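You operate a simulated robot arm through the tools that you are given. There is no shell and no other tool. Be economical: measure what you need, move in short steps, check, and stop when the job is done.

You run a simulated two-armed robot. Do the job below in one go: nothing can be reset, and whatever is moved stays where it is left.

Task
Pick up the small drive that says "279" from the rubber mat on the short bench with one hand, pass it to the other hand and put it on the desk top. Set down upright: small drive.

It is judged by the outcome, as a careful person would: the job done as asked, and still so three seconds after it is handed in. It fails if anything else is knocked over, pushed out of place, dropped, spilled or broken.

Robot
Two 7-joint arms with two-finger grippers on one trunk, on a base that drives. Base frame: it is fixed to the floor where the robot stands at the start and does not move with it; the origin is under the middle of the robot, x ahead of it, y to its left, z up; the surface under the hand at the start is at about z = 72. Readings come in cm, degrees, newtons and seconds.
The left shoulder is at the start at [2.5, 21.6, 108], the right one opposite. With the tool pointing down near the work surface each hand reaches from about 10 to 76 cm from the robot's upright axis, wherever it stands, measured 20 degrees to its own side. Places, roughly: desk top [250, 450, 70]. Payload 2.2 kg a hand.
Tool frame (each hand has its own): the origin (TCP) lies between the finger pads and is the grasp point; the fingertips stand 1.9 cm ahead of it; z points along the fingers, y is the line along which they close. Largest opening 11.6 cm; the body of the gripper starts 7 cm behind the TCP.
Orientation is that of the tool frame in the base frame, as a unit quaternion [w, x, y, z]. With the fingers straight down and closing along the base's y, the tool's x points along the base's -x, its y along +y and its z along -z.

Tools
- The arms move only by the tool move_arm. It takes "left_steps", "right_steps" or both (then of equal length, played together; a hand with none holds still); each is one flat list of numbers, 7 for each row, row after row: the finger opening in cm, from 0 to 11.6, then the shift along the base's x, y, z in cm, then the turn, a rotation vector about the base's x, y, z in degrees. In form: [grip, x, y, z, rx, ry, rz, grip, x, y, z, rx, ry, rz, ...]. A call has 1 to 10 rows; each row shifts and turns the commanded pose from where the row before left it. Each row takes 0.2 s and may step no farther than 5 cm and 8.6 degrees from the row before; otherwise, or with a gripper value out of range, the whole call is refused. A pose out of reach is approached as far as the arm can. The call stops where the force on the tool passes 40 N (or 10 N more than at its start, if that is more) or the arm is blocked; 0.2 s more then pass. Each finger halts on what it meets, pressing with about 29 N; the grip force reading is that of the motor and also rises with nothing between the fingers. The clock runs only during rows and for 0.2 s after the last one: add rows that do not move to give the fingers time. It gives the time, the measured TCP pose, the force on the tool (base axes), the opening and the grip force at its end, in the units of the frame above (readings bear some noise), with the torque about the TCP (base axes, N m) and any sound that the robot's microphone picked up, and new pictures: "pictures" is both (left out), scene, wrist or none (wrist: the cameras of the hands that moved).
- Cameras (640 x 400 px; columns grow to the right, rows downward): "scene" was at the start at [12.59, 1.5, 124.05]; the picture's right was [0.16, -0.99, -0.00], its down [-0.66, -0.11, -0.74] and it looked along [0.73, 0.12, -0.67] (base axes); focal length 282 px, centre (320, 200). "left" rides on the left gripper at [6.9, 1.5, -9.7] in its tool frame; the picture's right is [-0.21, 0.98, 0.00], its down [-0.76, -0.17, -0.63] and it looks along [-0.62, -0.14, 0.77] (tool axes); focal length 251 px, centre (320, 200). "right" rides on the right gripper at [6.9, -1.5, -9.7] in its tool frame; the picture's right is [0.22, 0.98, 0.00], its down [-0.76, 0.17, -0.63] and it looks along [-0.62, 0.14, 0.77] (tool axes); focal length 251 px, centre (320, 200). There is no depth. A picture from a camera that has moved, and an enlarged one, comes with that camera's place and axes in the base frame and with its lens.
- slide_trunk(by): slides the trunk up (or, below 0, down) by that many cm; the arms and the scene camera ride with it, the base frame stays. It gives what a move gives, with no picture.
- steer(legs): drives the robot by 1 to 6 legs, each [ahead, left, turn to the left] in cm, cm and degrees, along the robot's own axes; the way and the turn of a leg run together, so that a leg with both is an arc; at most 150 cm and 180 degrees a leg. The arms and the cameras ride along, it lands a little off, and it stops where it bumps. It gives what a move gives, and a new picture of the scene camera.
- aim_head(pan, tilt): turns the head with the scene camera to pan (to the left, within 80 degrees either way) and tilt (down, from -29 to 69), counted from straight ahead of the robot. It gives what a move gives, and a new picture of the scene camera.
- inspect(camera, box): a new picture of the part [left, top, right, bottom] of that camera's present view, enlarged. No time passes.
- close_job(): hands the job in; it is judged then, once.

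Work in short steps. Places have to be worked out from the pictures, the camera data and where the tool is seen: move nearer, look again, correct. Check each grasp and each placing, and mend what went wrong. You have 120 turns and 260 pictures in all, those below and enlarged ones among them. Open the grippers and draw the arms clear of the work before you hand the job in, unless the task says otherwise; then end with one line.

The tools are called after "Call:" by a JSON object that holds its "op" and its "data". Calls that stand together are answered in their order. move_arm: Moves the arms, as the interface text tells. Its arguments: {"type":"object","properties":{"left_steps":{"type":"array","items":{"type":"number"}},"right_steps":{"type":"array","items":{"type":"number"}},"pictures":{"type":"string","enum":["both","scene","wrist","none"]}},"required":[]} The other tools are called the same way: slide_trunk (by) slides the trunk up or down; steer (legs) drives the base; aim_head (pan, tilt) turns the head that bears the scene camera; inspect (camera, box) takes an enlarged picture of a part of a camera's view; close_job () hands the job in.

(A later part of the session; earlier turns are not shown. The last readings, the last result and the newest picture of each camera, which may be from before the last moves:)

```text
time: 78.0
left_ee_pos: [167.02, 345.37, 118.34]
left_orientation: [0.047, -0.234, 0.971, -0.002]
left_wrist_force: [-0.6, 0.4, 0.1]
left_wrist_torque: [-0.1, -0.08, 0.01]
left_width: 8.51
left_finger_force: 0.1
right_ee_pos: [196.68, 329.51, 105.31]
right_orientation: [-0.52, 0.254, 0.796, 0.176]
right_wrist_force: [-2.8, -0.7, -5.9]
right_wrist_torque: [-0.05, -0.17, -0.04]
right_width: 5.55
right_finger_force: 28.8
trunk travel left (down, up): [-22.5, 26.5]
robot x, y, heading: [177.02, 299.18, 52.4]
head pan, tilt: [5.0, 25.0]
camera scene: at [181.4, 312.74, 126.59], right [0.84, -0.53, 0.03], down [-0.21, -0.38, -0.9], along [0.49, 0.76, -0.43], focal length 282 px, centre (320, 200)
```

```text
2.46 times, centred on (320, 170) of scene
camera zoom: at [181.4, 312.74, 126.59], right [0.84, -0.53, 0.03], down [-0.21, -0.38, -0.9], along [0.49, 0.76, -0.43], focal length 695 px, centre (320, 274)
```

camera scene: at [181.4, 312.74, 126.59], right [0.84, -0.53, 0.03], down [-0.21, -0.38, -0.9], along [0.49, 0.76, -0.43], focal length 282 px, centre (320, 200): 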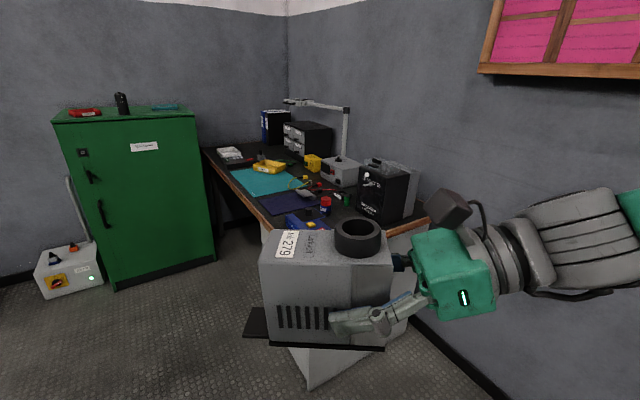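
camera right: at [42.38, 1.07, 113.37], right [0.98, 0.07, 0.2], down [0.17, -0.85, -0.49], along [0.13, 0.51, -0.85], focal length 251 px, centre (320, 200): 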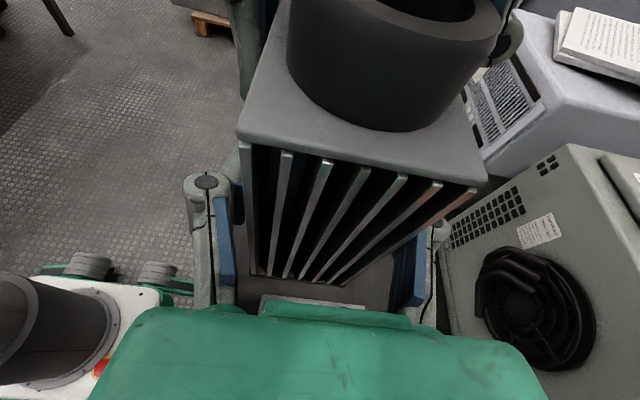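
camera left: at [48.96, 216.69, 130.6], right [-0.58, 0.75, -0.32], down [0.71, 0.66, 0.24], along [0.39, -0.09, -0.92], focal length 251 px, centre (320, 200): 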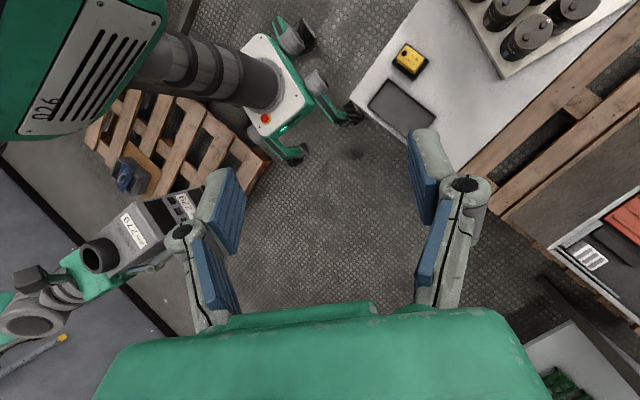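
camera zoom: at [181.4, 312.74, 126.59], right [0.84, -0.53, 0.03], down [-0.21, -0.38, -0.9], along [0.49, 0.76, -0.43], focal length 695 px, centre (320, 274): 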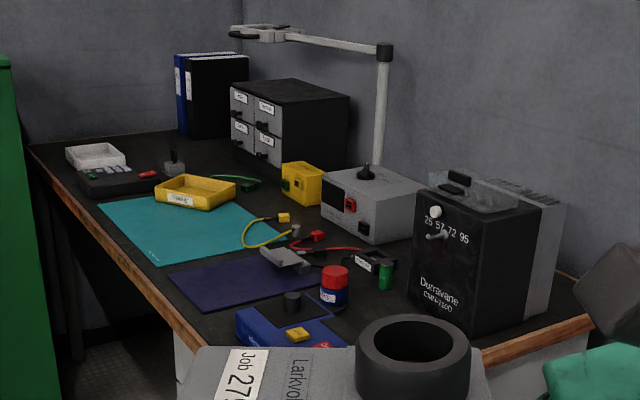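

The desk surface has mats and devices; its front edge is at x≈216 and the locker corner at about [210, 482]. I go around to face the desk from its open side at about [158, 410], keeping off the edge.

Call:
{"op": "steer", "data": {"legs": [[9, 31, 0], [0, 0, -52.4], [0, 85, 0]]}}

Call:
{"op": "aim_head", "data": {"pan": 0, "tilt": 30}}

```text
time: 86.6
left_ee_pos: [189.27, 445.68, 118.5]
left_orientation: [0.041, 0.222, 0.974, -0.022]
left_wrist_force: [0.5, 1.3, -0.9]
left_wrist_torque: [-0.14, 0.01, 0.01]
left_width: 8.5
left_finger_force: 0.1
right_ee_pos: [194.44, 412.44, 105.35]
right_orientation: [-0.388, 0.581, 0.6, 0.39]
right_wrist_force: [-1.1, 2.2, -5.7]
right_wrist_torque: [-0.12, -0.06, 0.02]
right_width: 5.55
right_finger_force: 28.5
trunk travel left (down, up): [-22.5, 26.5]
robot x, y, heading: [158.37, 409.88, -0.0]
head pan, tilt: [5.0, 25.0]
camera scene: at [171.81, 414.43, 126.62], right [0.09, -1.0, 0.03], down [-0.42, -0.06, -0.9], along [0.9, 0.07, -0.43], focal length 282 px, centre (320, 200)
```

scene: 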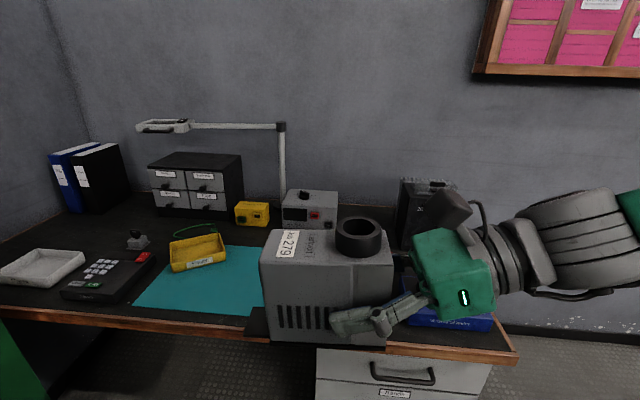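

```text
time: 87.3
left_ee_pos: [189.21, 442.48, 119.28]
left_orientation: [0.038, 0.222, 0.974, -0.007]
left_wrist_force: [-0.1, -0.1, 0.2]
left_wrist_torque: [-0.01, 0.02, 0.01]
left_width: 8.5
left_finger_force: 0.0
right_ee_pos: [194.42, 409.77, 105.35]
right_orientation: [-0.397, 0.575, 0.594, 0.398]
right_wrist_force: [0.8, 0.0, -5.3]
right_wrist_torque: [-0.13, -0.02, 0.01]
right_width: 5.59
right_finger_force: 29.4
trunk travel left (down, up): [-22.5, 26.5]
robot x, y, heading: [158.87, 410.29, 0.2]
head pan, tilt: [0.0, 30.0]
camera scene: at [171.85, 408.85, 125.86], right [0.0, -1.0, -0.01], down [-0.5, 0.01, -0.86], along [0.86, 0.0, -0.5], focal length 282 px, centre (320, 200)
```

scene: 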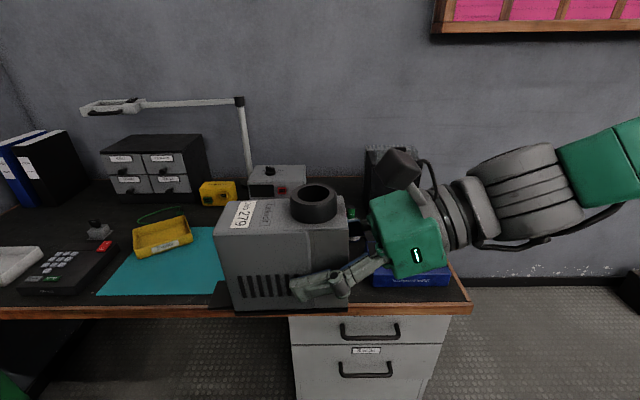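

The drive hides part of the desk. I raise the trunk 20 cm for a look from above.

Call:
{"op": "slide_trunk", "data": {"by": 20}}

Call:
{"op": "aim_head", "data": {"pan": 8, "tilt": 42}}

Call:
{"op": "inspect", "data": {"camera": "left", "box": [0, 0, 640, 400]}}

```text
time: 89.5
left_ee_pos: [189.12, 443.95, 138.96]
left_orientation: [0.039, 0.221, 0.974, -0.014]
left_wrist_force: [0.1, 0.1, 0.1]
left_wrist_torque: [-0.03, 0.0, 0.0]
left_width: 8.5
left_finger_force: 0.0
right_ee_pos: [194.24, 410.92, 125.39]
right_orientation: [-0.394, 0.577, 0.596, 0.396]
right_wrist_force: [-0.7, 0.0, -6.0]
right_wrist_torque: [-0.14, -0.02, -0.02]
right_width: 5.54
right_finger_force: 28.8
trunk travel left (down, up): [-42.5, 6.5]
robot x, y, heading: [158.98, 410.5, -0.3]
head pan, tilt: [0.0, 30.0]
```

```text
time: 90.2
left_ee_pos: [189.17, 447.52, 138.33]
left_orientation: [0.042, 0.221, 0.974, -0.024]
left_wrist_force: [0.2, 0.7, -0.5]
left_wrist_torque: [-0.12, 0.0, 0.0]
left_width: 8.52
left_finger_force: 0.2
right_ee_pos: [194.38, 414.43, 125.4]
right_orientation: [-0.387, 0.581, 0.602, 0.388]
right_wrist_force: [0.7, 0.4, -5.4]
right_wrist_torque: [-0.17, -0.03, 0.03]
right_width: 5.59
right_finger_force: 29.0
trunk travel left (down, up): [-42.5, 6.5]
robot x, y, heading: [158.97, 411.19, -0.1]
head pan, tilt: [8.0, 42.0]
camera scene: at [171.13, 416.69, 143.94], right [0.14, -0.99, 0.03], down [-0.66, -0.12, -0.74], along [0.73, 0.08, -0.67], focal length 282 px, centre (320, 200)
```

scene: 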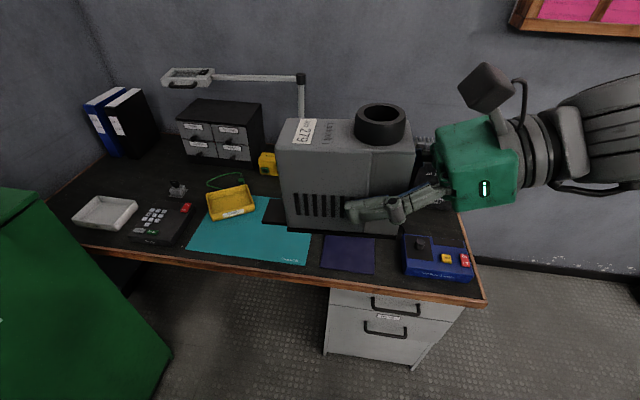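

```text
1.00 times, centred on (320, 200) of left (not enlarged: the box is as wide or as high as the picture)
camera zoom: at [182.87, 452.59, 147.37], right [0.62, 0.79, -0.01], down [0.56, -0.43, 0.7], along [0.55, -0.44, -0.71], focal length 251 px, centre (320, 200)
```

zoom: 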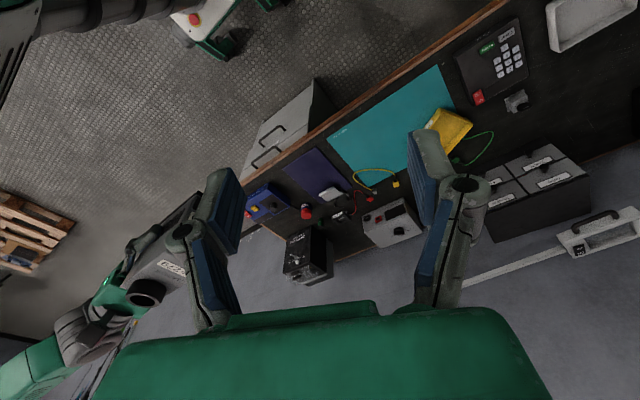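

Call:
{"op": "inspect", "data": {"camera": "left", "box": [230, 0, 640, 280]}}

Call:
{"op": "inspect", "data": {"camera": "scene", "box": [50, 90, 490, 310]}}

```text
1.43 times, centred on (435, 140) of left
camera zoom: at [182.87, 452.59, 147.37], right [0.62, 0.79, -0.01], down [0.56, -0.43, 0.7], along [0.55, -0.44, -0.71], focal length 359 px, centre (156, 286)
```

zoom: 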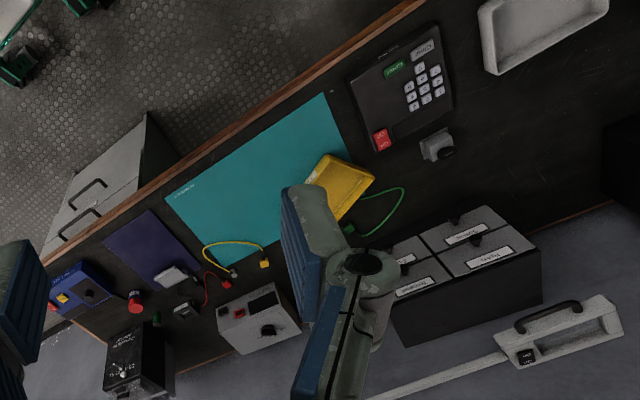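

```text
1.45 times, centred on (270, 200) of scene
camera zoom: at [171.13, 416.69, 143.94], right [0.14, -0.99, 0.03], down [-0.66, -0.12, -0.74], along [0.73, 0.08, -0.67], focal length 410 px, centre (393, 200)
```

zoom: 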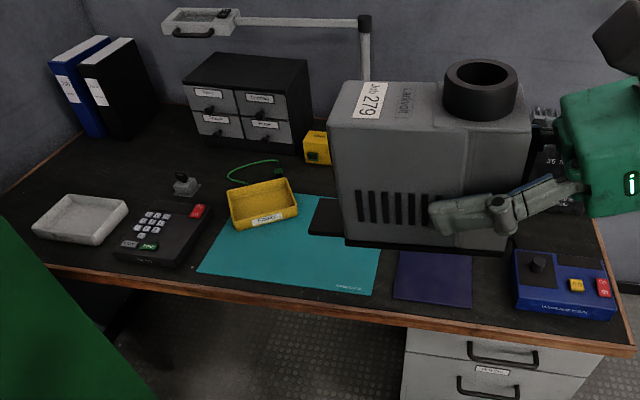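

Best free spot is the clear part of the teal working mat in the middle of the desk top (x 221–248, y 426–448). I yaw the right hand 50° clockwise so the drive comes over the front edge, high above the desk.

Call:
{"op": "move_arm", "data": {"right_steps": [3.5, 0, -0.5, 0, 0, 0, -8.3, 3.5, 0, -0.5, 0, 0, 0, -8.3, 3.5, 0, -0.5, 0, 0, 0, -8.3, 3.5, 0, -0.5, 0, 0, 0, -8.3, 3.5, 0, -0.5, 0, 0, 0, -8.3, 3.5, 0, -0.5, 0, 0, 0, -8.3], "pictures": "none"}}

Call:
{"op": "steer", "data": {"legs": [[15, 0, 0]]}}

Call:
{"op": "inspect", "data": {"camera": "left", "box": [0, 0, 640, 400]}}

```text
time: 91.8
left_ee_pos: [189.0, 441.2, 139.28]
left_orientation: [0.036, 0.223, 0.974, -0.006]
left_wrist_force: [-0.1, -0.6, -0.5]
left_wrist_torque: [-0.01, 0.01, -0.01]
left_width: 8.47
left_finger_force: 0.0
right_ee_pos: [197.86, 407.14, 126.22]
right_orientation: [-0.189, 0.774, 0.295, 0.528]
right_wrist_force: [-0.5, -0.4, -5.0]
right_wrist_torque: [-0.13, 0.13, -0.01]
right_width: 5.55
right_finger_force: 28.6
right hand out of reach, approached as far as the arm can: row 4, 5, 6
trunk travel left (down, up): [-42.5, 6.5]
robot x, y, heading: [158.73, 409.1, -0.5]
head pan, tilt: [8.0, 42.0]
stopped in row 6 (right hand): the arm was blocked; the commanded pose is now the measured one
```

```text
time: 93.2
left_ee_pos: [203.67, 441.2, 139.62]
left_orientation: [0.044, 0.224, 0.974, -0.007]
left_wrist_force: [0.3, 0.7, -1.1]
left_wrist_torque: [-0.05, -0.01, 0.01]
left_width: 8.5
left_finger_force: 0.1
right_ee_pos: [213.4, 407.32, 126.74]
right_orientation: [-0.187, 0.773, 0.289, 0.533]
right_wrist_force: [0.5, 0.9, -4.4]
right_wrist_torque: [-0.14, 0.12, -0.05]
right_width: 5.54
right_finger_force: 28.5
trunk travel left (down, up): [-42.5, 6.5]
robot x, y, heading: [173.99, 408.95, -0.1]
head pan, tilt: [8.0, 42.0]
camera scene: at [185.85, 413.3, 144.02], right [0.14, -0.99, 0.02], down [-0.66, -0.11, -0.74], along [0.74, 0.09, -0.67], focal length 282 px, centre (320, 200)
```

scene: 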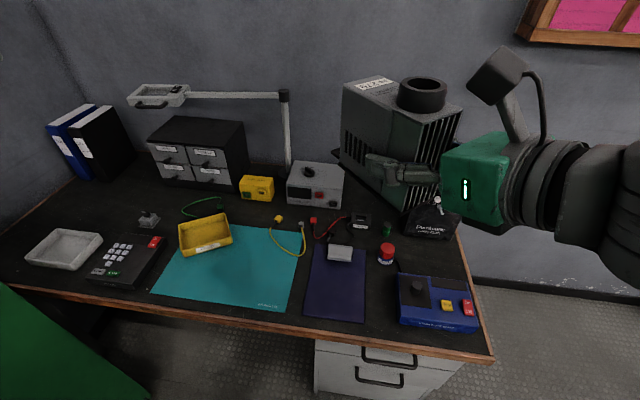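

```text
1.00 times, centred on (320, 200) of left (not enlarged: the box is as wide or as high as the picture)
camera zoom: at [197.27, 445.98, 148.74], right [0.62, 0.79, 0.02], down [0.55, -0.46, 0.69], along [0.56, -0.42, -0.72], focal length 251 px, centre (320, 200)
```

zoom: 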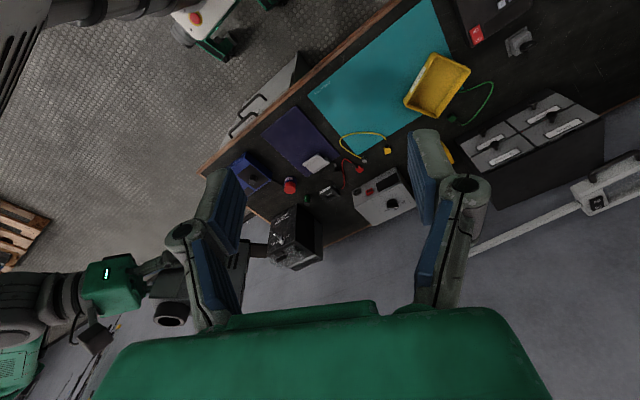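

The right hand now points 40° left of ahead, 21° down, level across. I raise the left hand out of the way and move the drive over the clear mat area at height.

Call:
{"op": "move_arm", "data": {"left_steps": [8.5, -0.5, 1, 2, 0, 0, 0, 8.5, -0.5, 1, 2, 0, 0, 0, 8.5, 0, 0, 2, 0, 0, 0, 8.5, 0, 0, 2, 0, 0, 0, 8.5, 0, 0, 2, 0, 0, 0, 8.5, 0, 0, 0, 0, 0, 0, 8.5, 0, 0, 0, 0, 0, 0, 8.5, 0, 0, 0, 0, 0, 0], "right_steps": [3.5, 2, 3.2, 0, 0, 0, 0, 3.5, 2, 3.2, 0, 0, 0, 0, 3.5, 2, 3.2, 0, 0, 0, 0, 3.5, 2, 3.2, 0, 0, 0, 0, 3.5, 2, 3.2, 0, 0, 0, 0, 3.5, 2, 3.2, 0, 0, 0, 0, 3.5, 2, 3.2, 0, 0, 0, 0, 3.5, 2, 3.2, 0, 0, 0, 0]}}

```text
time: 95.2
left_ee_pos: [202.05, 432.47, 151.73]
left_orientation: [0.034, 0.229, 0.973, 0.028]
left_wrist_force: [-0.5, -2.1, 0.0]
left_wrist_torque: [0.2, 0.01, 0.0]
left_width: 8.51
left_finger_force: 0.0
right_ee_pos: [229.12, 423.49, 127.94]
right_orientation: [-0.214, 0.767, 0.266, 0.544]
right_wrist_force: [2.1, -2.2, -6.3]
right_wrist_torque: [-0.03, 0.11, 0.15]
right_width: 5.57
right_finger_force: 29.1
trunk travel left (down, up): [-42.5, 6.5]
robot x, y, heading: [174.09, 409.21, -0.5]
head pan, tilt: [8.0, 42.0]
stopped in row 8 (left hand): the arm was blocked; the commanded pose is now the measured one
camera scene: at [186.85, 409.97, 144.01], right [0.13, -0.99, -0.01], down [-0.67, -0.08, -0.74], along [0.73, 0.1, -0.67], focal length 282 px, centre (320, 200)
camera right: at [222.94, 419.93, 137.6], right [0.68, -0.71, 0.17], down [-0.55, -0.65, -0.52], along [0.48, 0.27, -0.84], focal length 251 px, centre (320, 200)
camera left: at [195.8, 436.47, 161.19], right [0.62, 0.78, 0.08], down [0.55, -0.51, 0.66], along [0.55, -0.37, -0.75], focal length 251 px, centre (320, 200)
```

scene: 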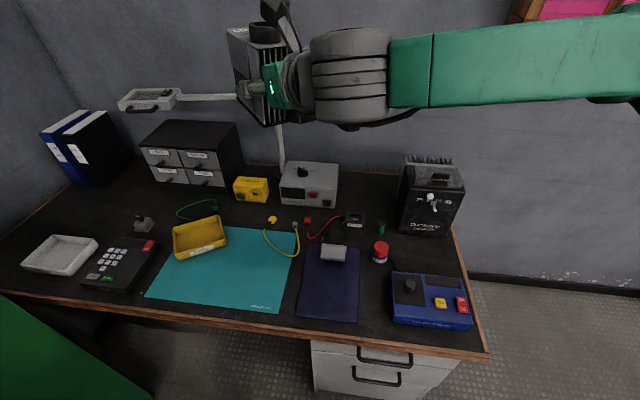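
right: 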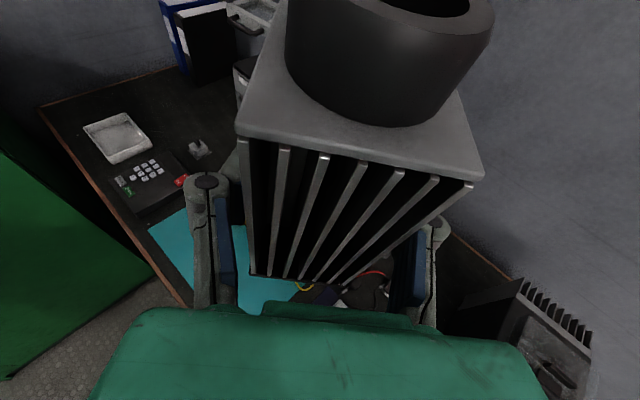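
left: 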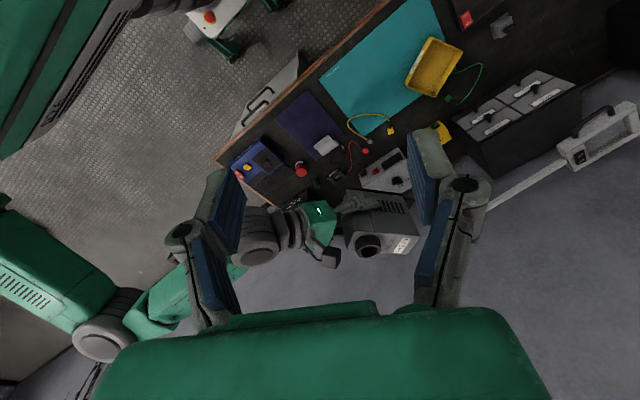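

Both hands read about 10 cm short in y and the left arm reported a block; I take a still reading to see what settles.

Call:
{"op": "move_arm", "data": {"left_steps": [8.5, 0, 0, 0, 0, 0, 0, 8.5, 0, 0, 0, 0, 0, 0], "right_steps": [3.5, 0, 0, 0, 0, 0, 0, 3.5, 0, 0, 0, 0, 0, 0], "pictures": "none"}}

Call:
{"op": "aim_head", "data": {"pan": 50, "tilt": 20}}

```text
time: 96.0
left_ee_pos: [202.11, 440.44, 150.55]
left_orientation: [0.038, 0.228, 0.973, 0.003]
left_wrist_force: [0.5, 0.6, -1.1]
left_wrist_torque: [-0.02, 0.09, 0.02]
left_width: 8.49
left_finger_force: 0.0
right_ee_pos: [228.52, 430.78, 127.15]
right_orientation: [-0.2, 0.77, 0.279, 0.538]
right_wrist_force: [-0.2, -0.4, -5.0]
right_wrist_torque: [-0.1, 0.12, 0.04]
right_width: 5.56
right_finger_force: 28.8
trunk travel left (down, up): [-42.5, 6.5]
robot x, y, heading: [173.47, 411.93, -0.7]
head pan, tilt: [8.0, 42.0]
stopped in row 2 (left hand): the arm was blocked; the commanded pose is now the measured one
```

```text
time: 97.1
left_ee_pos: [201.35, 434.11, 152.08]
left_orientation: [0.039, 0.227, 0.973, 0.023]
left_wrist_force: [-1.3, -0.9, -0.1]
left_wrist_torque: [0.04, -0.03, -0.02]
left_width: 8.49
left_finger_force: 0.1
right_ee_pos: [228.18, 425.41, 128.35]
right_orientation: [-0.214, 0.763, 0.271, 0.546]
right_wrist_force: [1.2, -0.8, -4.7]
right_wrist_torque: [-0.13, 0.21, 0.07]
right_width: 5.54
right_finger_force: 29.1
trunk travel left (down, up): [-42.5, 6.5]
robot x, y, heading: [173.49, 410.98, -0.6]
head pan, tilt: [50.0, 20.0]
camera scene: at [183.86, 417.11, 147.51], right [0.76, -0.65, 0.0], down [-0.22, -0.26, -0.94], along [0.61, 0.72, -0.34], focal length 282 px, centre (320, 200)
```

scene: 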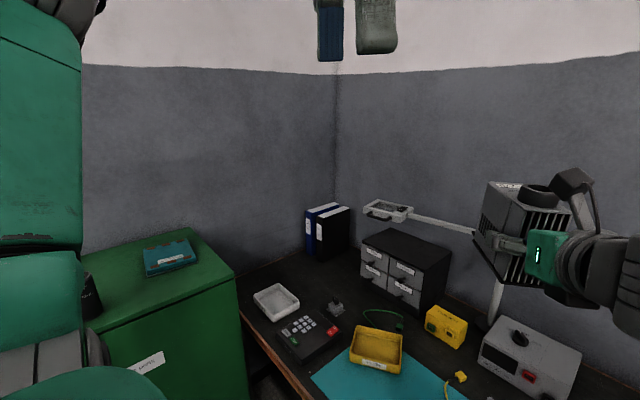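

Call:
{"op": "aim_head", "data": {"pan": 80, "tilt": 20}}

```text
time: 98.0
left_ee_pos: [201.4, 434.08, 151.92]
left_orientation: [0.039, 0.227, 0.973, 0.023]
left_wrist_force: [-0.9, -0.8, 0.5]
left_wrist_torque: [0.07, -0.1, -0.01]
left_width: 8.5
left_finger_force: 0.0
right_ee_pos: [228.13, 425.34, 128.5]
right_orientation: [-0.215, 0.763, 0.271, 0.547]
right_wrist_force: [1.6, 0.0, -5.0]
right_wrist_torque: [-0.13, 0.2, 0.03]
right_width: 5.53
right_finger_force: 29.2
trunk travel left (down, up): [-42.5, 6.5]
robot x, y, heading: [174.06, 410.74, -0.4]
head pan, tilt: [80.0, 20.0]
camera scene: at [179.75, 419.62, 147.48], right [0.98, -0.18, 0.0], down [-0.07, -0.34, -0.94], along [0.17, 0.92, -0.34], focal length 282 px, centre (320, 200)
```

scene: 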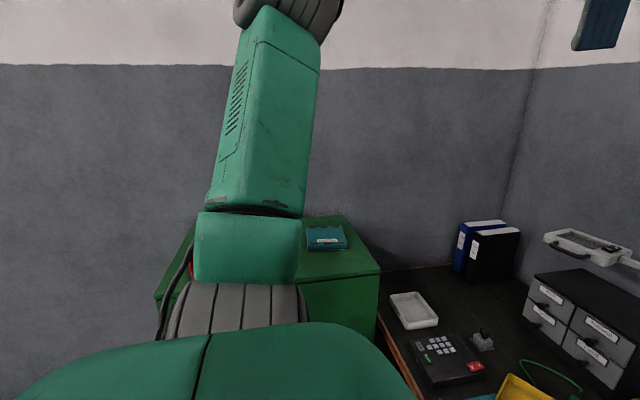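

The left elbow points up, well clear of the locker. The raised trunk just sways, so I lower it 20 cm and re-read.

Call:
{"op": "slide_trunk", "data": {"by": -20}}

Call:
{"op": "aim_head", "data": {"pan": 15, "tilt": 42}}

```text
time: 100.2
left_ee_pos: [201.66, 437.32, 131.19]
left_orientation: [0.035, 0.223, 0.974, 0.015]
left_wrist_force: [-0.4, 0.5, -0.9]
left_wrist_torque: [-0.03, 0.05, -0.02]
left_width: 8.51
left_finger_force: 0.1
right_ee_pos: [228.17, 428.2, 107.21]
right_orientation: [-0.21, 0.767, 0.279, 0.538]
right_wrist_force: [-1.0, -1.6, -9.0]
right_wrist_torque: [0.01, -0.03, -0.03]
right_width: 5.52
right_finger_force: 29.1
trunk travel left (down, up): [-22.5, 26.5]
robot x, y, heading: [173.3, 410.99, -0.3]
head pan, tilt: [80.0, 20.0]
```

```text
time: 101.6
left_ee_pos: [201.71, 438.81, 131.09]
left_orientation: [0.038, 0.227, 0.973, 0.008]
left_wrist_force: [-1.0, 0.7, -0.6]
left_wrist_torque: [-0.02, -0.03, -0.03]
left_width: 8.5
left_finger_force: 0.0
right_ee_pos: [228.22, 429.33, 107.48]
right_orientation: [-0.203, 0.769, 0.276, 0.541]
right_wrist_force: [0.3, -0.2, -7.1]
right_wrist_torque: [-0.02, 0.1, 0.03]
right_width: 5.53
right_finger_force: 29.2
trunk travel left (down, up): [-22.5, 26.5]
robot x, y, heading: [173.72, 411.68, -0.9]
head pan, tilt: [15.0, 42.0]
camera scene: at [186.2, 416.9, 123.74], right [0.25, -0.97, 0.02], down [-0.65, -0.18, -0.73], along [0.71, 0.17, -0.68], focal length 282 px, centre (320, 200)
```

scene: 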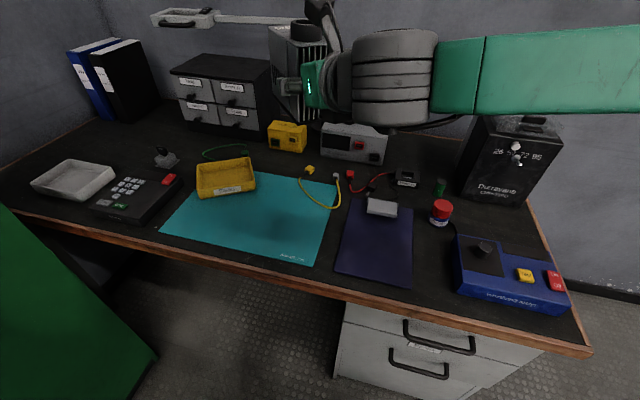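

Level and steady now: roll under 1°, pitch as at the handover. I lower the drive toward the clear mat area with the arm.

Call:
{"op": "move_arm", "data": {"right_steps": [3.5, 0.3, 0.8, -4, 0, 0, 0, 3.5, 0.3, 0.8, -4, 0, 0, 0, 3.5, 0.3, 0.8, -4, 0, 0, 0, 3.5, 0.3, 0.8, -4, 0, 0, 0, 3.5, 0, 0, -4, 0, 0, 0, 3.5, 0, 0, 0, 0, 0, 0]}}

```text
time: 103.2
left_ee_pos: [201.53, 446.23, 129.95]
left_orientation: [0.046, 0.223, 0.974, -0.015]
left_wrist_force: [1.0, 1.6, 0.0]
left_wrist_torque: [-0.19, 0.0, -0.04]
left_width: 8.47
left_finger_force: 0.2
right_ee_pos: [228.83, 438.36, 86.61]
right_orientation: [-0.19, 0.771, 0.292, 0.533]
right_wrist_force: [-0.2, 2.4, -5.3]
right_wrist_torque: [-0.13, 0.11, -0.04]
right_width: 5.56
right_finger_force: 28.8
trunk travel left (down, up): [-22.5, 26.5]
robot x, y, heading: [173.91, 412.81, -0.8]
head pan, tilt: [15.0, 42.0]
stopped in row 6 (right hand): the arm was blocked; the commanded pose is now the measured one
camera scene: at [186.22, 419.87, 123.77], right [0.25, -0.97, 0.04], down [-0.65, -0.2, -0.73], along [0.72, 0.16, -0.68], focal length 282 px, centre (320, 200)
camera right: at [222.78, 435.34, 96.46], right [0.69, -0.69, 0.22], down [-0.54, -0.7, -0.48], along [0.48, 0.21, -0.85], focal length 251 px, centre (320, 200)
```

scene: 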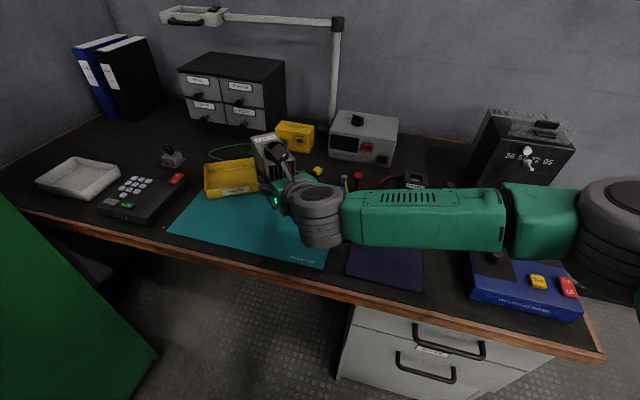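
right: 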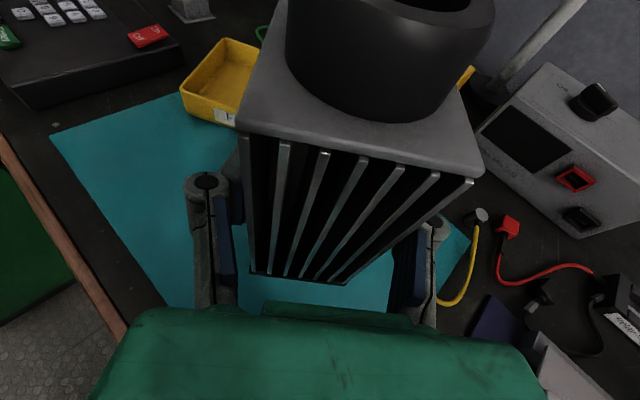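

The right forearm and elbow are low over the blue device. I zoom there before going on.

Call:
{"op": "inspect", "data": {"camera": "scene", "box": [420, 130, 640, 340]}}

Call:
{"op": "aim_head", "data": {"pan": -20, "tilt": 50}}

```text
1.90 times, centred on (530, 235) of scene
camera zoom: at [186.22, 419.87, 123.77], right [0.25, -0.97, 0.04], down [-0.65, -0.2, -0.73], along [0.72, 0.16, -0.68], focal length 538 px, centre (-80, 133)
```

zoom: 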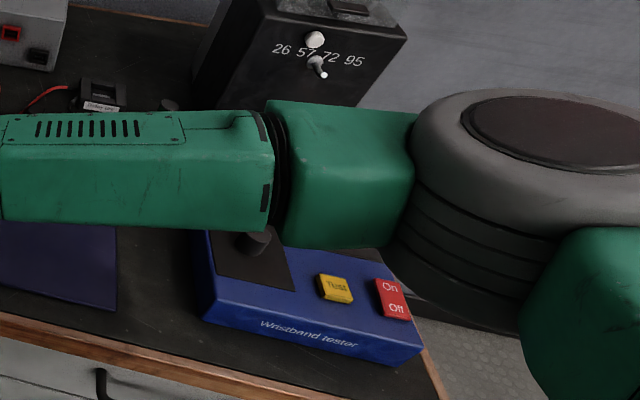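

```text
time: 104.2
left_ee_pos: [201.37, 440.72, 131.06]
left_orientation: [0.043, 0.226, 0.973, 0.004]
left_wrist_force: [0.4, 0.0, -0.4]
left_wrist_torque: [0.02, -0.02, 0.02]
left_width: 8.48
left_finger_force: 0.0
right_ee_pos: [229.06, 434.3, 87.71]
right_orientation: [-0.203, 0.766, 0.283, 0.54]
right_wrist_force: [-0.4, 0.5, -4.8]
right_wrist_torque: [-0.09, 0.12, -0.02]
right_width: 5.54
right_finger_force: 29.1
trunk travel left (down, up): [-22.5, 26.5]
robot x, y, heading: [173.9, 412.17, -0.6]
head pan, tilt: [-20.0, 50.0]
camera scene: at [185.3, 411.09, 122.94], right [-0.35, -0.94, 0.01], down [-0.72, 0.26, -0.64], along [0.6, -0.23, -0.76], focal length 282 px, centre (320, 200)
```

scene: 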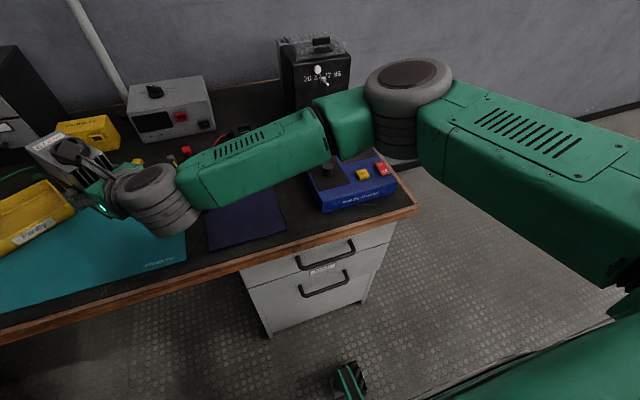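

The elbow is flared out over the desk's end; lowering like this could hit the devices there. I lift back up, bring the hand in front of the robot's right side and turn it to point more straight ahead; then I'll rotate the robot instead.

Call:
{"op": "move_arm", "data": {"right_steps": [3.5, 0, 0, 4, 0, 0, 0, 3.5, 0, 0, 4, 0, 0, 0, 3.5, 0, 0, 4, 0, 0, 0, 3.5, 0, 0, 4, 0, 0, 0, 3.5, 0, 0, 4, 0, 0, 0, 3.5, -1, -4, 0, 0, 0, 0, 3.5, -1, -4, 0, 0, 0, -6, 3.5, -1, -4, 0, 0, 0, -6, 3.5, -1, -4, 0, 0, 0, -6, 3.5, -1, -4, 0, 0, 0, -6], "pictures": "scene"}}

```text
time: 106.6
left_ee_pos: [201.11, 446.98, 130.11]
left_orientation: [0.049, 0.22, 0.974, -0.016]
left_wrist_force: [0.3, 0.8, 0.7]
left_wrist_torque: [-0.1, 0.01, 0.01]
left_width: 8.49
left_finger_force: 0.0
right_ee_pos: [223.67, 419.81, 107.45]
right_orientation: [-0.072, 0.81, 0.131, 0.567]
right_wrist_force: [0.5, 1.2, -5.0]
right_wrist_torque: [-0.07, 0.1, -0.06]
right_width: 5.52
right_finger_force: 28.8
trunk travel left (down, up): [-22.5, 26.5]
robot x, y, heading: [173.82, 413.36, -0.5]
head pan, tilt: [-20.0, 50.0]
stopped in row 10 (right hand): the arm was blocked; the commanded pose is now the measured one
camera scene: at [185.31, 414.44, 122.94], right [-0.35, -0.94, 0.03], down [-0.72, 0.24, -0.65], along [0.6, -0.25, -0.76], focal length 282 px, centre (320, 200)
```

scene: 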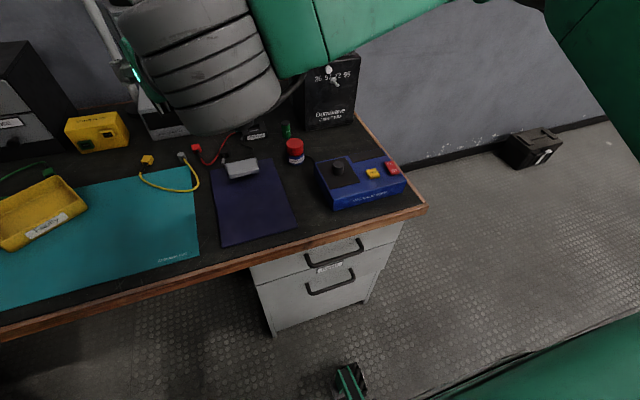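

The hand now points 16° left of ahead in front of the robot. I turn the robot 25° left so that the arm will reach the mat without flaring its elbow.

Call:
{"op": "steer", "data": {"legs": [[0, 0, 25]]}}

Call:
{"op": "aim_head", "data": {"pan": -5, "tilt": 45}}

```text
time: 108.2
left_ee_pos: [183.97, 456.3, 129.87]
left_orientation: [0.053, 0.007, 0.999, -0.008]
left_wrist_force: [0.0, 1.0, 0.5]
left_wrist_torque: [-0.14, -0.06, -0.02]
left_width: 8.55
left_finger_force: 0.0
right_ee_pos: [215.94, 440.78, 107.61]
right_orientation: [-0.191, 0.762, 0.304, 0.539]
right_wrist_force: [-2.7, 2.2, -6.5]
right_wrist_torque: [-0.09, 0.02, -0.13]
right_width: 5.53
right_finger_force: 29.1
trunk travel left (down, up): [-22.5, 26.5]
robot x, y, heading: [173.18, 413.33, 24.1]
head pan, tilt: [-20.0, 50.0]
camera scene: at [183.34, 419.76, 122.94], right [0.07, -1.0, 0.03], down [-0.76, -0.08, -0.65], along [0.65, 0.02, -0.76], focal length 282 px, centre (320, 200)
```

scene: 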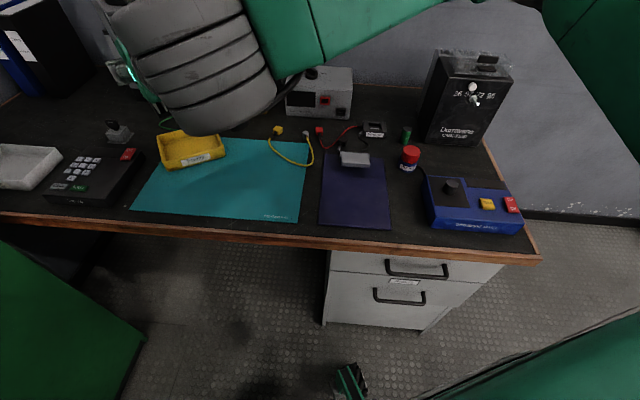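

```text
time: 109.0
left_ee_pos: [183.8, 456.41, 129.9]
left_orientation: [0.05, 0.007, 0.999, -0.008]
left_wrist_force: [-0.8, 2.4, -0.5]
left_wrist_torque: [-0.19, -0.05, -0.04]
left_width: 8.5
left_finger_force: 0.2
right_ee_pos: [215.57, 441.19, 107.86]
right_orientation: [-0.194, 0.761, 0.304, 0.54]
right_wrist_force: [-1.9, 2.4, -5.6]
right_wrist_torque: [-0.16, 0.05, -0.12]
right_width: 5.55
right_finger_force: 29.0
trunk travel left (down, up): [-22.5, 26.5]
robot x, y, heading: [173.31, 414.22, 24.2]
head pan, tilt: [-5.0, 45.0]
camera scene: at [183.24, 422.18, 123.58], right [0.33, -0.94, 0.03], down [-0.66, -0.25, -0.71], along [0.67, 0.21, -0.71], focal length 282 px, centre (320, 200)
```

scene: 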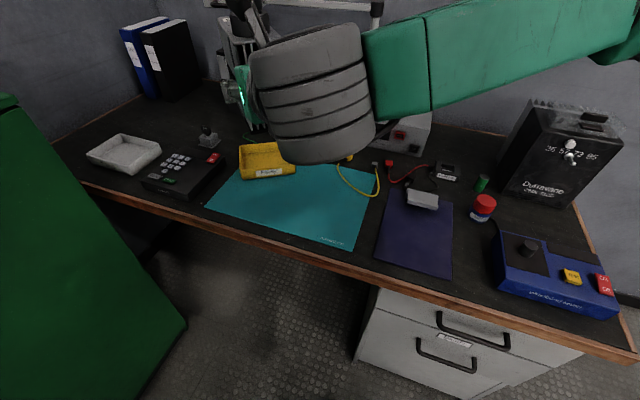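

I extend over the mat target at height and lower partway, then check the elbow.

Call:
{"op": "move_arm", "data": {"right_steps": [3.5, 2.8, -1.8, 0, 0, 0, 0, 3.5, 2.8, -1.8, 0, 0, 0, 0, 3.5, 2.8, -1.8, 0, 0, 0, 0, 3.5, 2.8, -1.8, 0, 0, 0, 0, 3.5, 2.8, -1.8, -3, 0, 0, 0, 3.5, 0, 0, -4, 0, 0, 0, 3.5, 0, 0, -4, 0, 0, 0, 3.5, 0, 0, 0, 0, 0, 0], "pictures": "both"}}

```text
time: 110.8
left_ee_pos: [184.13, 455.25, 130.24]
left_orientation: [0.05, 0.008, 0.999, -0.005]
left_wrist_force: [-1.0, 0.6, -0.5]
left_wrist_torque: [-0.04, -0.04, 0.01]
left_width: 8.53
left_finger_force: 0.1
right_ee_pos: [230.11, 431.04, 97.07]
right_orientation: [-0.197, 0.761, 0.301, 0.54]
right_wrist_force: [-1.3, 2.5, -5.2]
right_wrist_torque: [-0.13, 0.11, -0.07]
right_width: 5.55
right_finger_force: 28.9
trunk travel left (down, up): [-22.5, 26.5]
robot x, y, heading: [173.55, 414.36, 24.3]
head pan, tilt: [-5.0, 45.0]
camera scene: at [183.19, 422.26, 123.57], right [0.33, -0.94, 0.03], down [-0.66, -0.26, -0.71], along [0.67, 0.21, -0.71], focal length 282 px, centre (320, 200)
camera right: at [223.84, 427.84, 106.88], right [0.71, -0.67, 0.23], down [-0.51, -0.7, -0.49], along [0.49, 0.23, -0.84], focal length 251 px, centre (320, 200)
```

scene: 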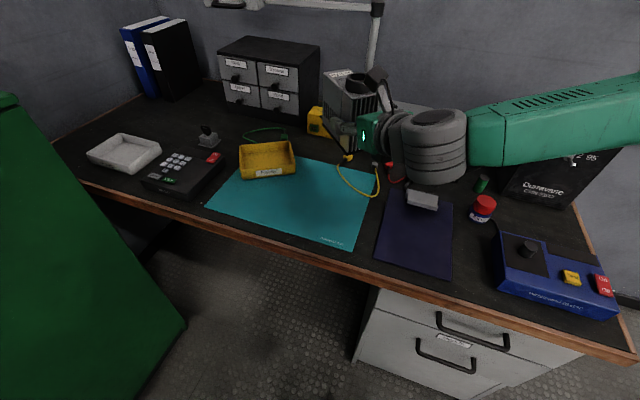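
right: 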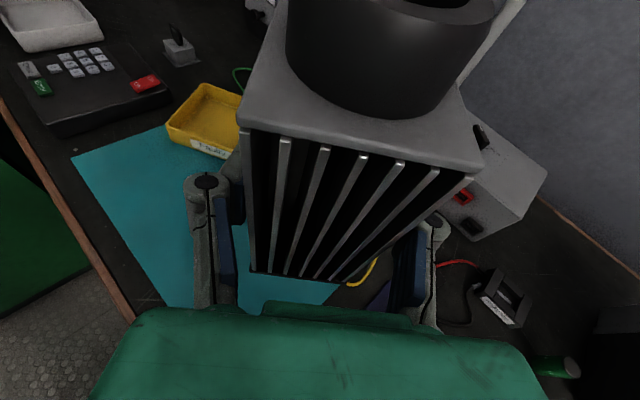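

The forearm still crosses low over the devices because the hand is too near. I lift, back the robot 18 cm so the arm straightens, and then extend again.

Call:
{"op": "move_arm", "data": {"right_steps": [3.5, 0, 0, 4, 0, 0, 0, 3.5, 0, 0, 4, 0, 0, 0, 3.5, 0, 0, 4, 0, 0, 0, 3.5, 0, 0, 0, 0, 0, 0], "pictures": "none"}}

Call:
{"op": "steer", "data": {"legs": [[-18, 0, 0]]}}

Call:
{"op": "move_arm", "data": {"right_steps": [3.5, 2.3, 1.1, 0, 0, 0, 0, 3.5, 2.3, 1.1, 0, 0, 0, 0, 3.5, 2.3, 1.1, 0, 0, 0, 0, 3.5, 2.3, 1.1, 0, 0, 0, 0, 3.5, 2.3, 1.1, 0, 0, 0, 0, 3.5, 2.3, 1.1, 0, 0, 0, 0, 3.5, 2.3, 1.1, 0, 0, 0, 0, 3.5, 0, 0, 0, 0, 0, 0], "pictures": "scene"}}

```text
time: 111.8
left_ee_pos: [186.54, 449.87, 131.44]
left_orientation: [0.044, 0.01, 0.999, 0.014]
left_wrist_force: [-0.8, -0.9, -0.6]
left_wrist_torque: [0.04, 0.01, 0.02]
left_width: 8.53
left_finger_force: 0.1
right_ee_pos: [232.09, 426.52, 108.81]
right_orientation: [-0.209, 0.763, 0.288, 0.539]
right_wrist_force: [0.7, -2.5, -6.5]
right_wrist_torque: [-0.11, 0.13, 0.03]
right_width: 5.54
right_finger_force: 28.8
trunk travel left (down, up): [-22.5, 26.5]
robot x, y, heading: [173.98, 413.38, 24.2]
head pan, tilt: [-5.0, 45.0]
```

```text
time: 113.3
left_ee_pos: [167.43, 449.77, 129.63]
left_orientation: [0.051, 0.011, 0.999, -0.012]
left_wrist_force: [-0.5, 2.8, 0.5]
left_wrist_torque: [-0.24, -0.04, -0.03]
left_width: 8.49
left_finger_force: 0.0
right_ee_pos: [212.86, 425.21, 109.25]
right_orientation: [-0.19, 0.761, 0.303, 0.541]
right_wrist_force: [-2.5, 3.5, -2.9]
right_wrist_torque: [-0.17, 0.07, -0.14]
right_width: 5.55
right_finger_force: 28.8
trunk travel left (down, up): [-22.5, 26.5]
robot x, y, heading: [157.05, 407.5, 23.7]
head pan, tilt: [-5.0, 45.0]
camera scene: at [166.42, 416.24, 123.46], right [0.32, -0.95, 0.04], down [-0.66, -0.26, -0.71], along [0.68, 0.2, -0.71], focal length 282 px, centre (320, 200)
```

scene: 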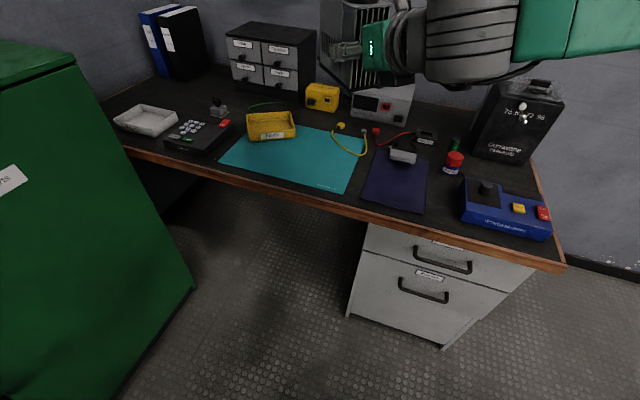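

```text
time: 115.1
left_ee_pos: [168.35, 445.86, 130.82]
left_orientation: [0.045, 0.012, 0.999, 0.002]
left_wrist_force: [-0.4, -0.1, 0.3]
left_wrist_torque: [-0.05, -0.11, 0.0]
left_width: 8.51
left_finger_force: 0.2
right_ee_pos: [229.92, 429.61, 109.19]
right_orientation: [-0.204, 0.761, 0.293, 0.541]
right_wrist_force: [-0.2, 0.8, -5.8]
right_wrist_torque: [-0.09, 0.09, 0.0]
right_width: 5.55
right_finger_force: 28.9
trunk travel left (down, up): [-22.5, 26.5]
robot x, y, heading: [156.42, 407.68, 23.6]
head pan, tilt: [-5.0, 45.0]
camera scene: at [166.84, 414.8, 123.53], right [0.32, -0.95, 0.03], down [-0.66, -0.25, -0.71], along [0.67, 0.21, -0.71], focal length 282 px, centre (320, 200)
```

scene: 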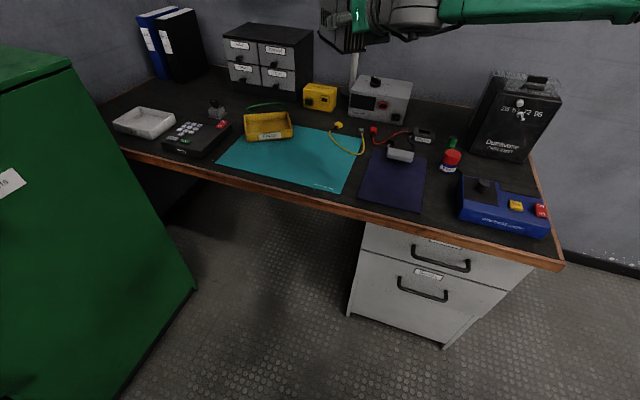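

Call:
{"op": "aim_head", "data": {"pan": -35, "tilt": 28}}

```text
time: 116.0
left_ee_pos: [169.87, 442.85, 131.5]
left_orientation: [0.042, 0.012, 0.999, 0.013]
left_wrist_force: [0.9, -0.2, -0.6]
left_wrist_torque: [0.07, -0.04, -0.04]
left_width: 8.5
left_finger_force: 0.0
right_ee_pos: [231.03, 427.29, 109.28]
right_orientation: [-0.213, 0.76, 0.286, 0.543]
right_wrist_force: [-0.4, 0.0, -4.9]
right_wrist_torque: [-0.11, 0.17, 0.01]
right_width: 5.53
right_finger_force: 29.1
trunk travel left (down, up): [-22.5, 26.5]
robot x, y, heading: [156.76, 407.15, 23.8]
head pan, tilt: [-35.0, 28.0]
camera scene: at [169.38, 407.56, 126.23], right [-0.19, -0.98, 0.01], down [-0.46, 0.09, -0.88], along [0.87, -0.17, -0.47], focal length 282 px, centre (320, 200)
```

scene: 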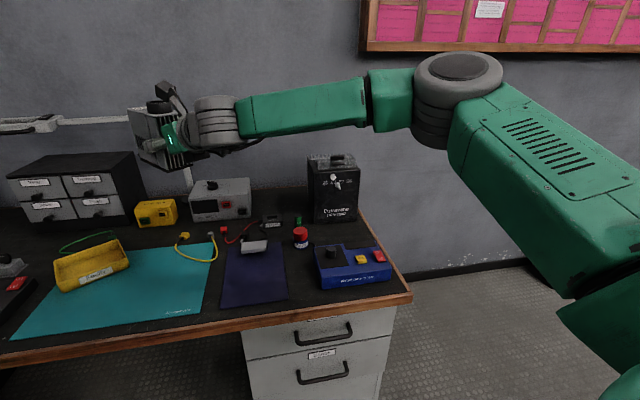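

The elbow is at about [213, 376, 118], so the forearm runs along the desk's front edge, clear of the devices. I lower with the arm to about z=88 while correcting y, and look again.

Call:
{"op": "move_arm", "data": {"right_steps": [3.5, 0, 1, -3.5, 0, 0, 0, 3.5, 0, 1, -3.5, 0, 0, 0, 3.5, 0, 0.5, -3.5, 0, 0, 0, 3.5, 0, 0, -3.5, 0, 0, 0, 3.5, 0, 0, -3.5, 0, 0, 0, 3.5, 0, 0, -3, 0, 0, 0, 3.5, 0, 0, 0, 0, 0, 0, 3.5, 0, 0, 0, 0, 0, 0], "pictures": "both"}}

```text
time: 118.0
left_ee_pos: [171.34, 440.21, 131.77]
left_orientation: [0.032, 0.015, 0.999, 0.022]
left_wrist_force: [0.4, -0.7, 0.0]
left_wrist_torque: [0.07, 0.05, 0.0]
left_width: 8.48
left_finger_force: 0.0
right_ee_pos: [232.0, 427.36, 88.38]
right_orientation: [-0.215, 0.763, 0.278, 0.542]
right_wrist_force: [1.8, -0.9, -6.2]
right_wrist_torque: [-0.04, 0.14, 0.11]
right_width: 5.54
right_finger_force: 28.9
trunk travel left (down, up): [-22.5, 26.5]
robot x, y, heading: [157.29, 406.51, 23.7]
head pan, tilt: [-35.0, 28.0]
stopped in row 8 (right hand): the arm was blocked; the commanded pose is now the measured one
camera scene: at [171.63, 403.28, 125.96], right [-0.2, -0.98, -0.02], down [-0.48, 0.11, -0.87], along [0.86, -0.16, -0.49], focal length 282 px, centre (320, 200)
camera right: at [225.94, 423.66, 98.1], right [0.7, -0.69, 0.18], down [-0.53, -0.67, -0.52], along [0.48, 0.27, -0.84], focal length 251 px, centre (320, 200)
```

scene: 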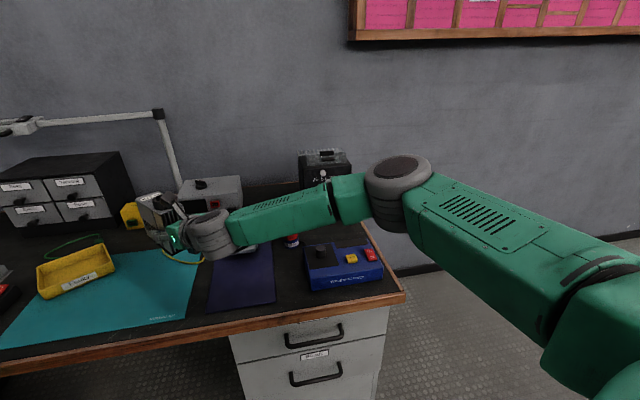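
right: 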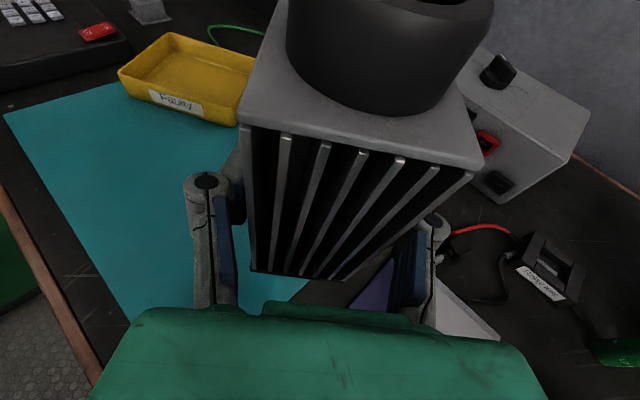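

The elbow stays high (z≈106) and clear. I correct the position toward the middle of the free mat area and go down to about 7 cm above it.

Call:
{"op": "move_arm", "data": {"right_steps": [3.5, -0.8, 1.8, 0, 0, 0, 0, 3.5, -0.8, 1.8, 0, 0, 0, 0, 3.5, -0.8, 1.6, 0, 0, 0, 0, 3.5, 0, 0, -2, 0, 0, 0, 3.5, 0, 0, -2, 0, 0, 0, 3.5, 0, 0, -2, 0, 0, 0, 3.5, 0, 0, 0, 0, 0, 0], "pictures": "wrist"}}

Call:
{"op": "aim_head", "data": {"pan": 0, "tilt": 40}}

```text
time: 119.8
left_ee_pos: [169.68, 443.31, 130.83]
left_orientation: [0.035, 0.013, 0.999, 0.006]
left_wrist_force: [-0.7, 0.8, -0.5]
left_wrist_torque: [-0.09, -0.05, 0.0]
left_width: 8.49
left_finger_force: 0.1
right_ee_pos: [228.42, 434.68, 83.05]
right_orientation: [-0.204, 0.762, 0.287, 0.544]
right_wrist_force: [-1.1, 1.1, -5.3]
right_wrist_torque: [-0.15, 0.11, -0.11]
right_width: 5.57
right_finger_force: 29.0
trunk travel left (down, up): [-22.5, 26.5]
robot x, y, heading: [157.05, 405.94, 23.7]
head pan, tilt: [-35.0, 28.0]
stopped in row 7 (right hand): the arm was blocked; the commanded pose is now the measured one
camera right: at [222.09, 431.19, 92.62], right [0.7, -0.69, 0.2], down [-0.52, -0.68, -0.51], along [0.49, 0.25, -0.84], focal length 251 px, centre (320, 200)
```

right: 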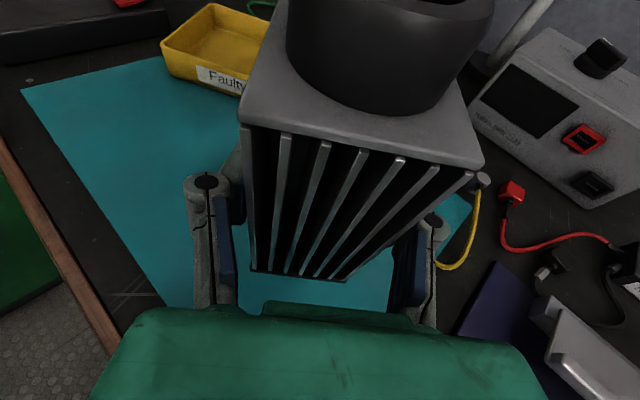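

```text
time: 120.9
left_ee_pos: [168.73, 444.96, 130.71]
left_orientation: [0.041, 0.012, 0.999, 0.001]
left_wrist_force: [-0.1, 1.6, 0.6]
left_wrist_torque: [-0.19, -0.05, 0.02]
left_width: 8.51
left_finger_force: 0.1
right_ee_pos: [227.9, 435.73, 83.17]
right_orientation: [-0.199, 0.762, 0.29, 0.544]
right_wrist_force: [-1.3, 2.2, -4.3]
right_wrist_torque: [-0.15, 0.13, -0.09]
right_width: 5.58
right_finger_force: 28.8
trunk travel left (down, up): [-22.5, 26.5]
robot x, y, heading: [157.28, 406.4, 23.7]
head pan, tilt: [0.0, 40.0]
camera scene: at [167.79, 414.17, 124.3], right [0.4, -0.92, 0.02], down [-0.58, -0.28, -0.76], along [0.7, 0.29, -0.65], focal length 282 px, centre (320, 200)
```

scene: 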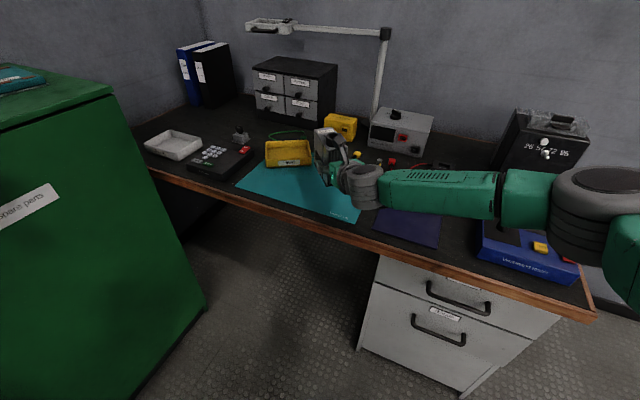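

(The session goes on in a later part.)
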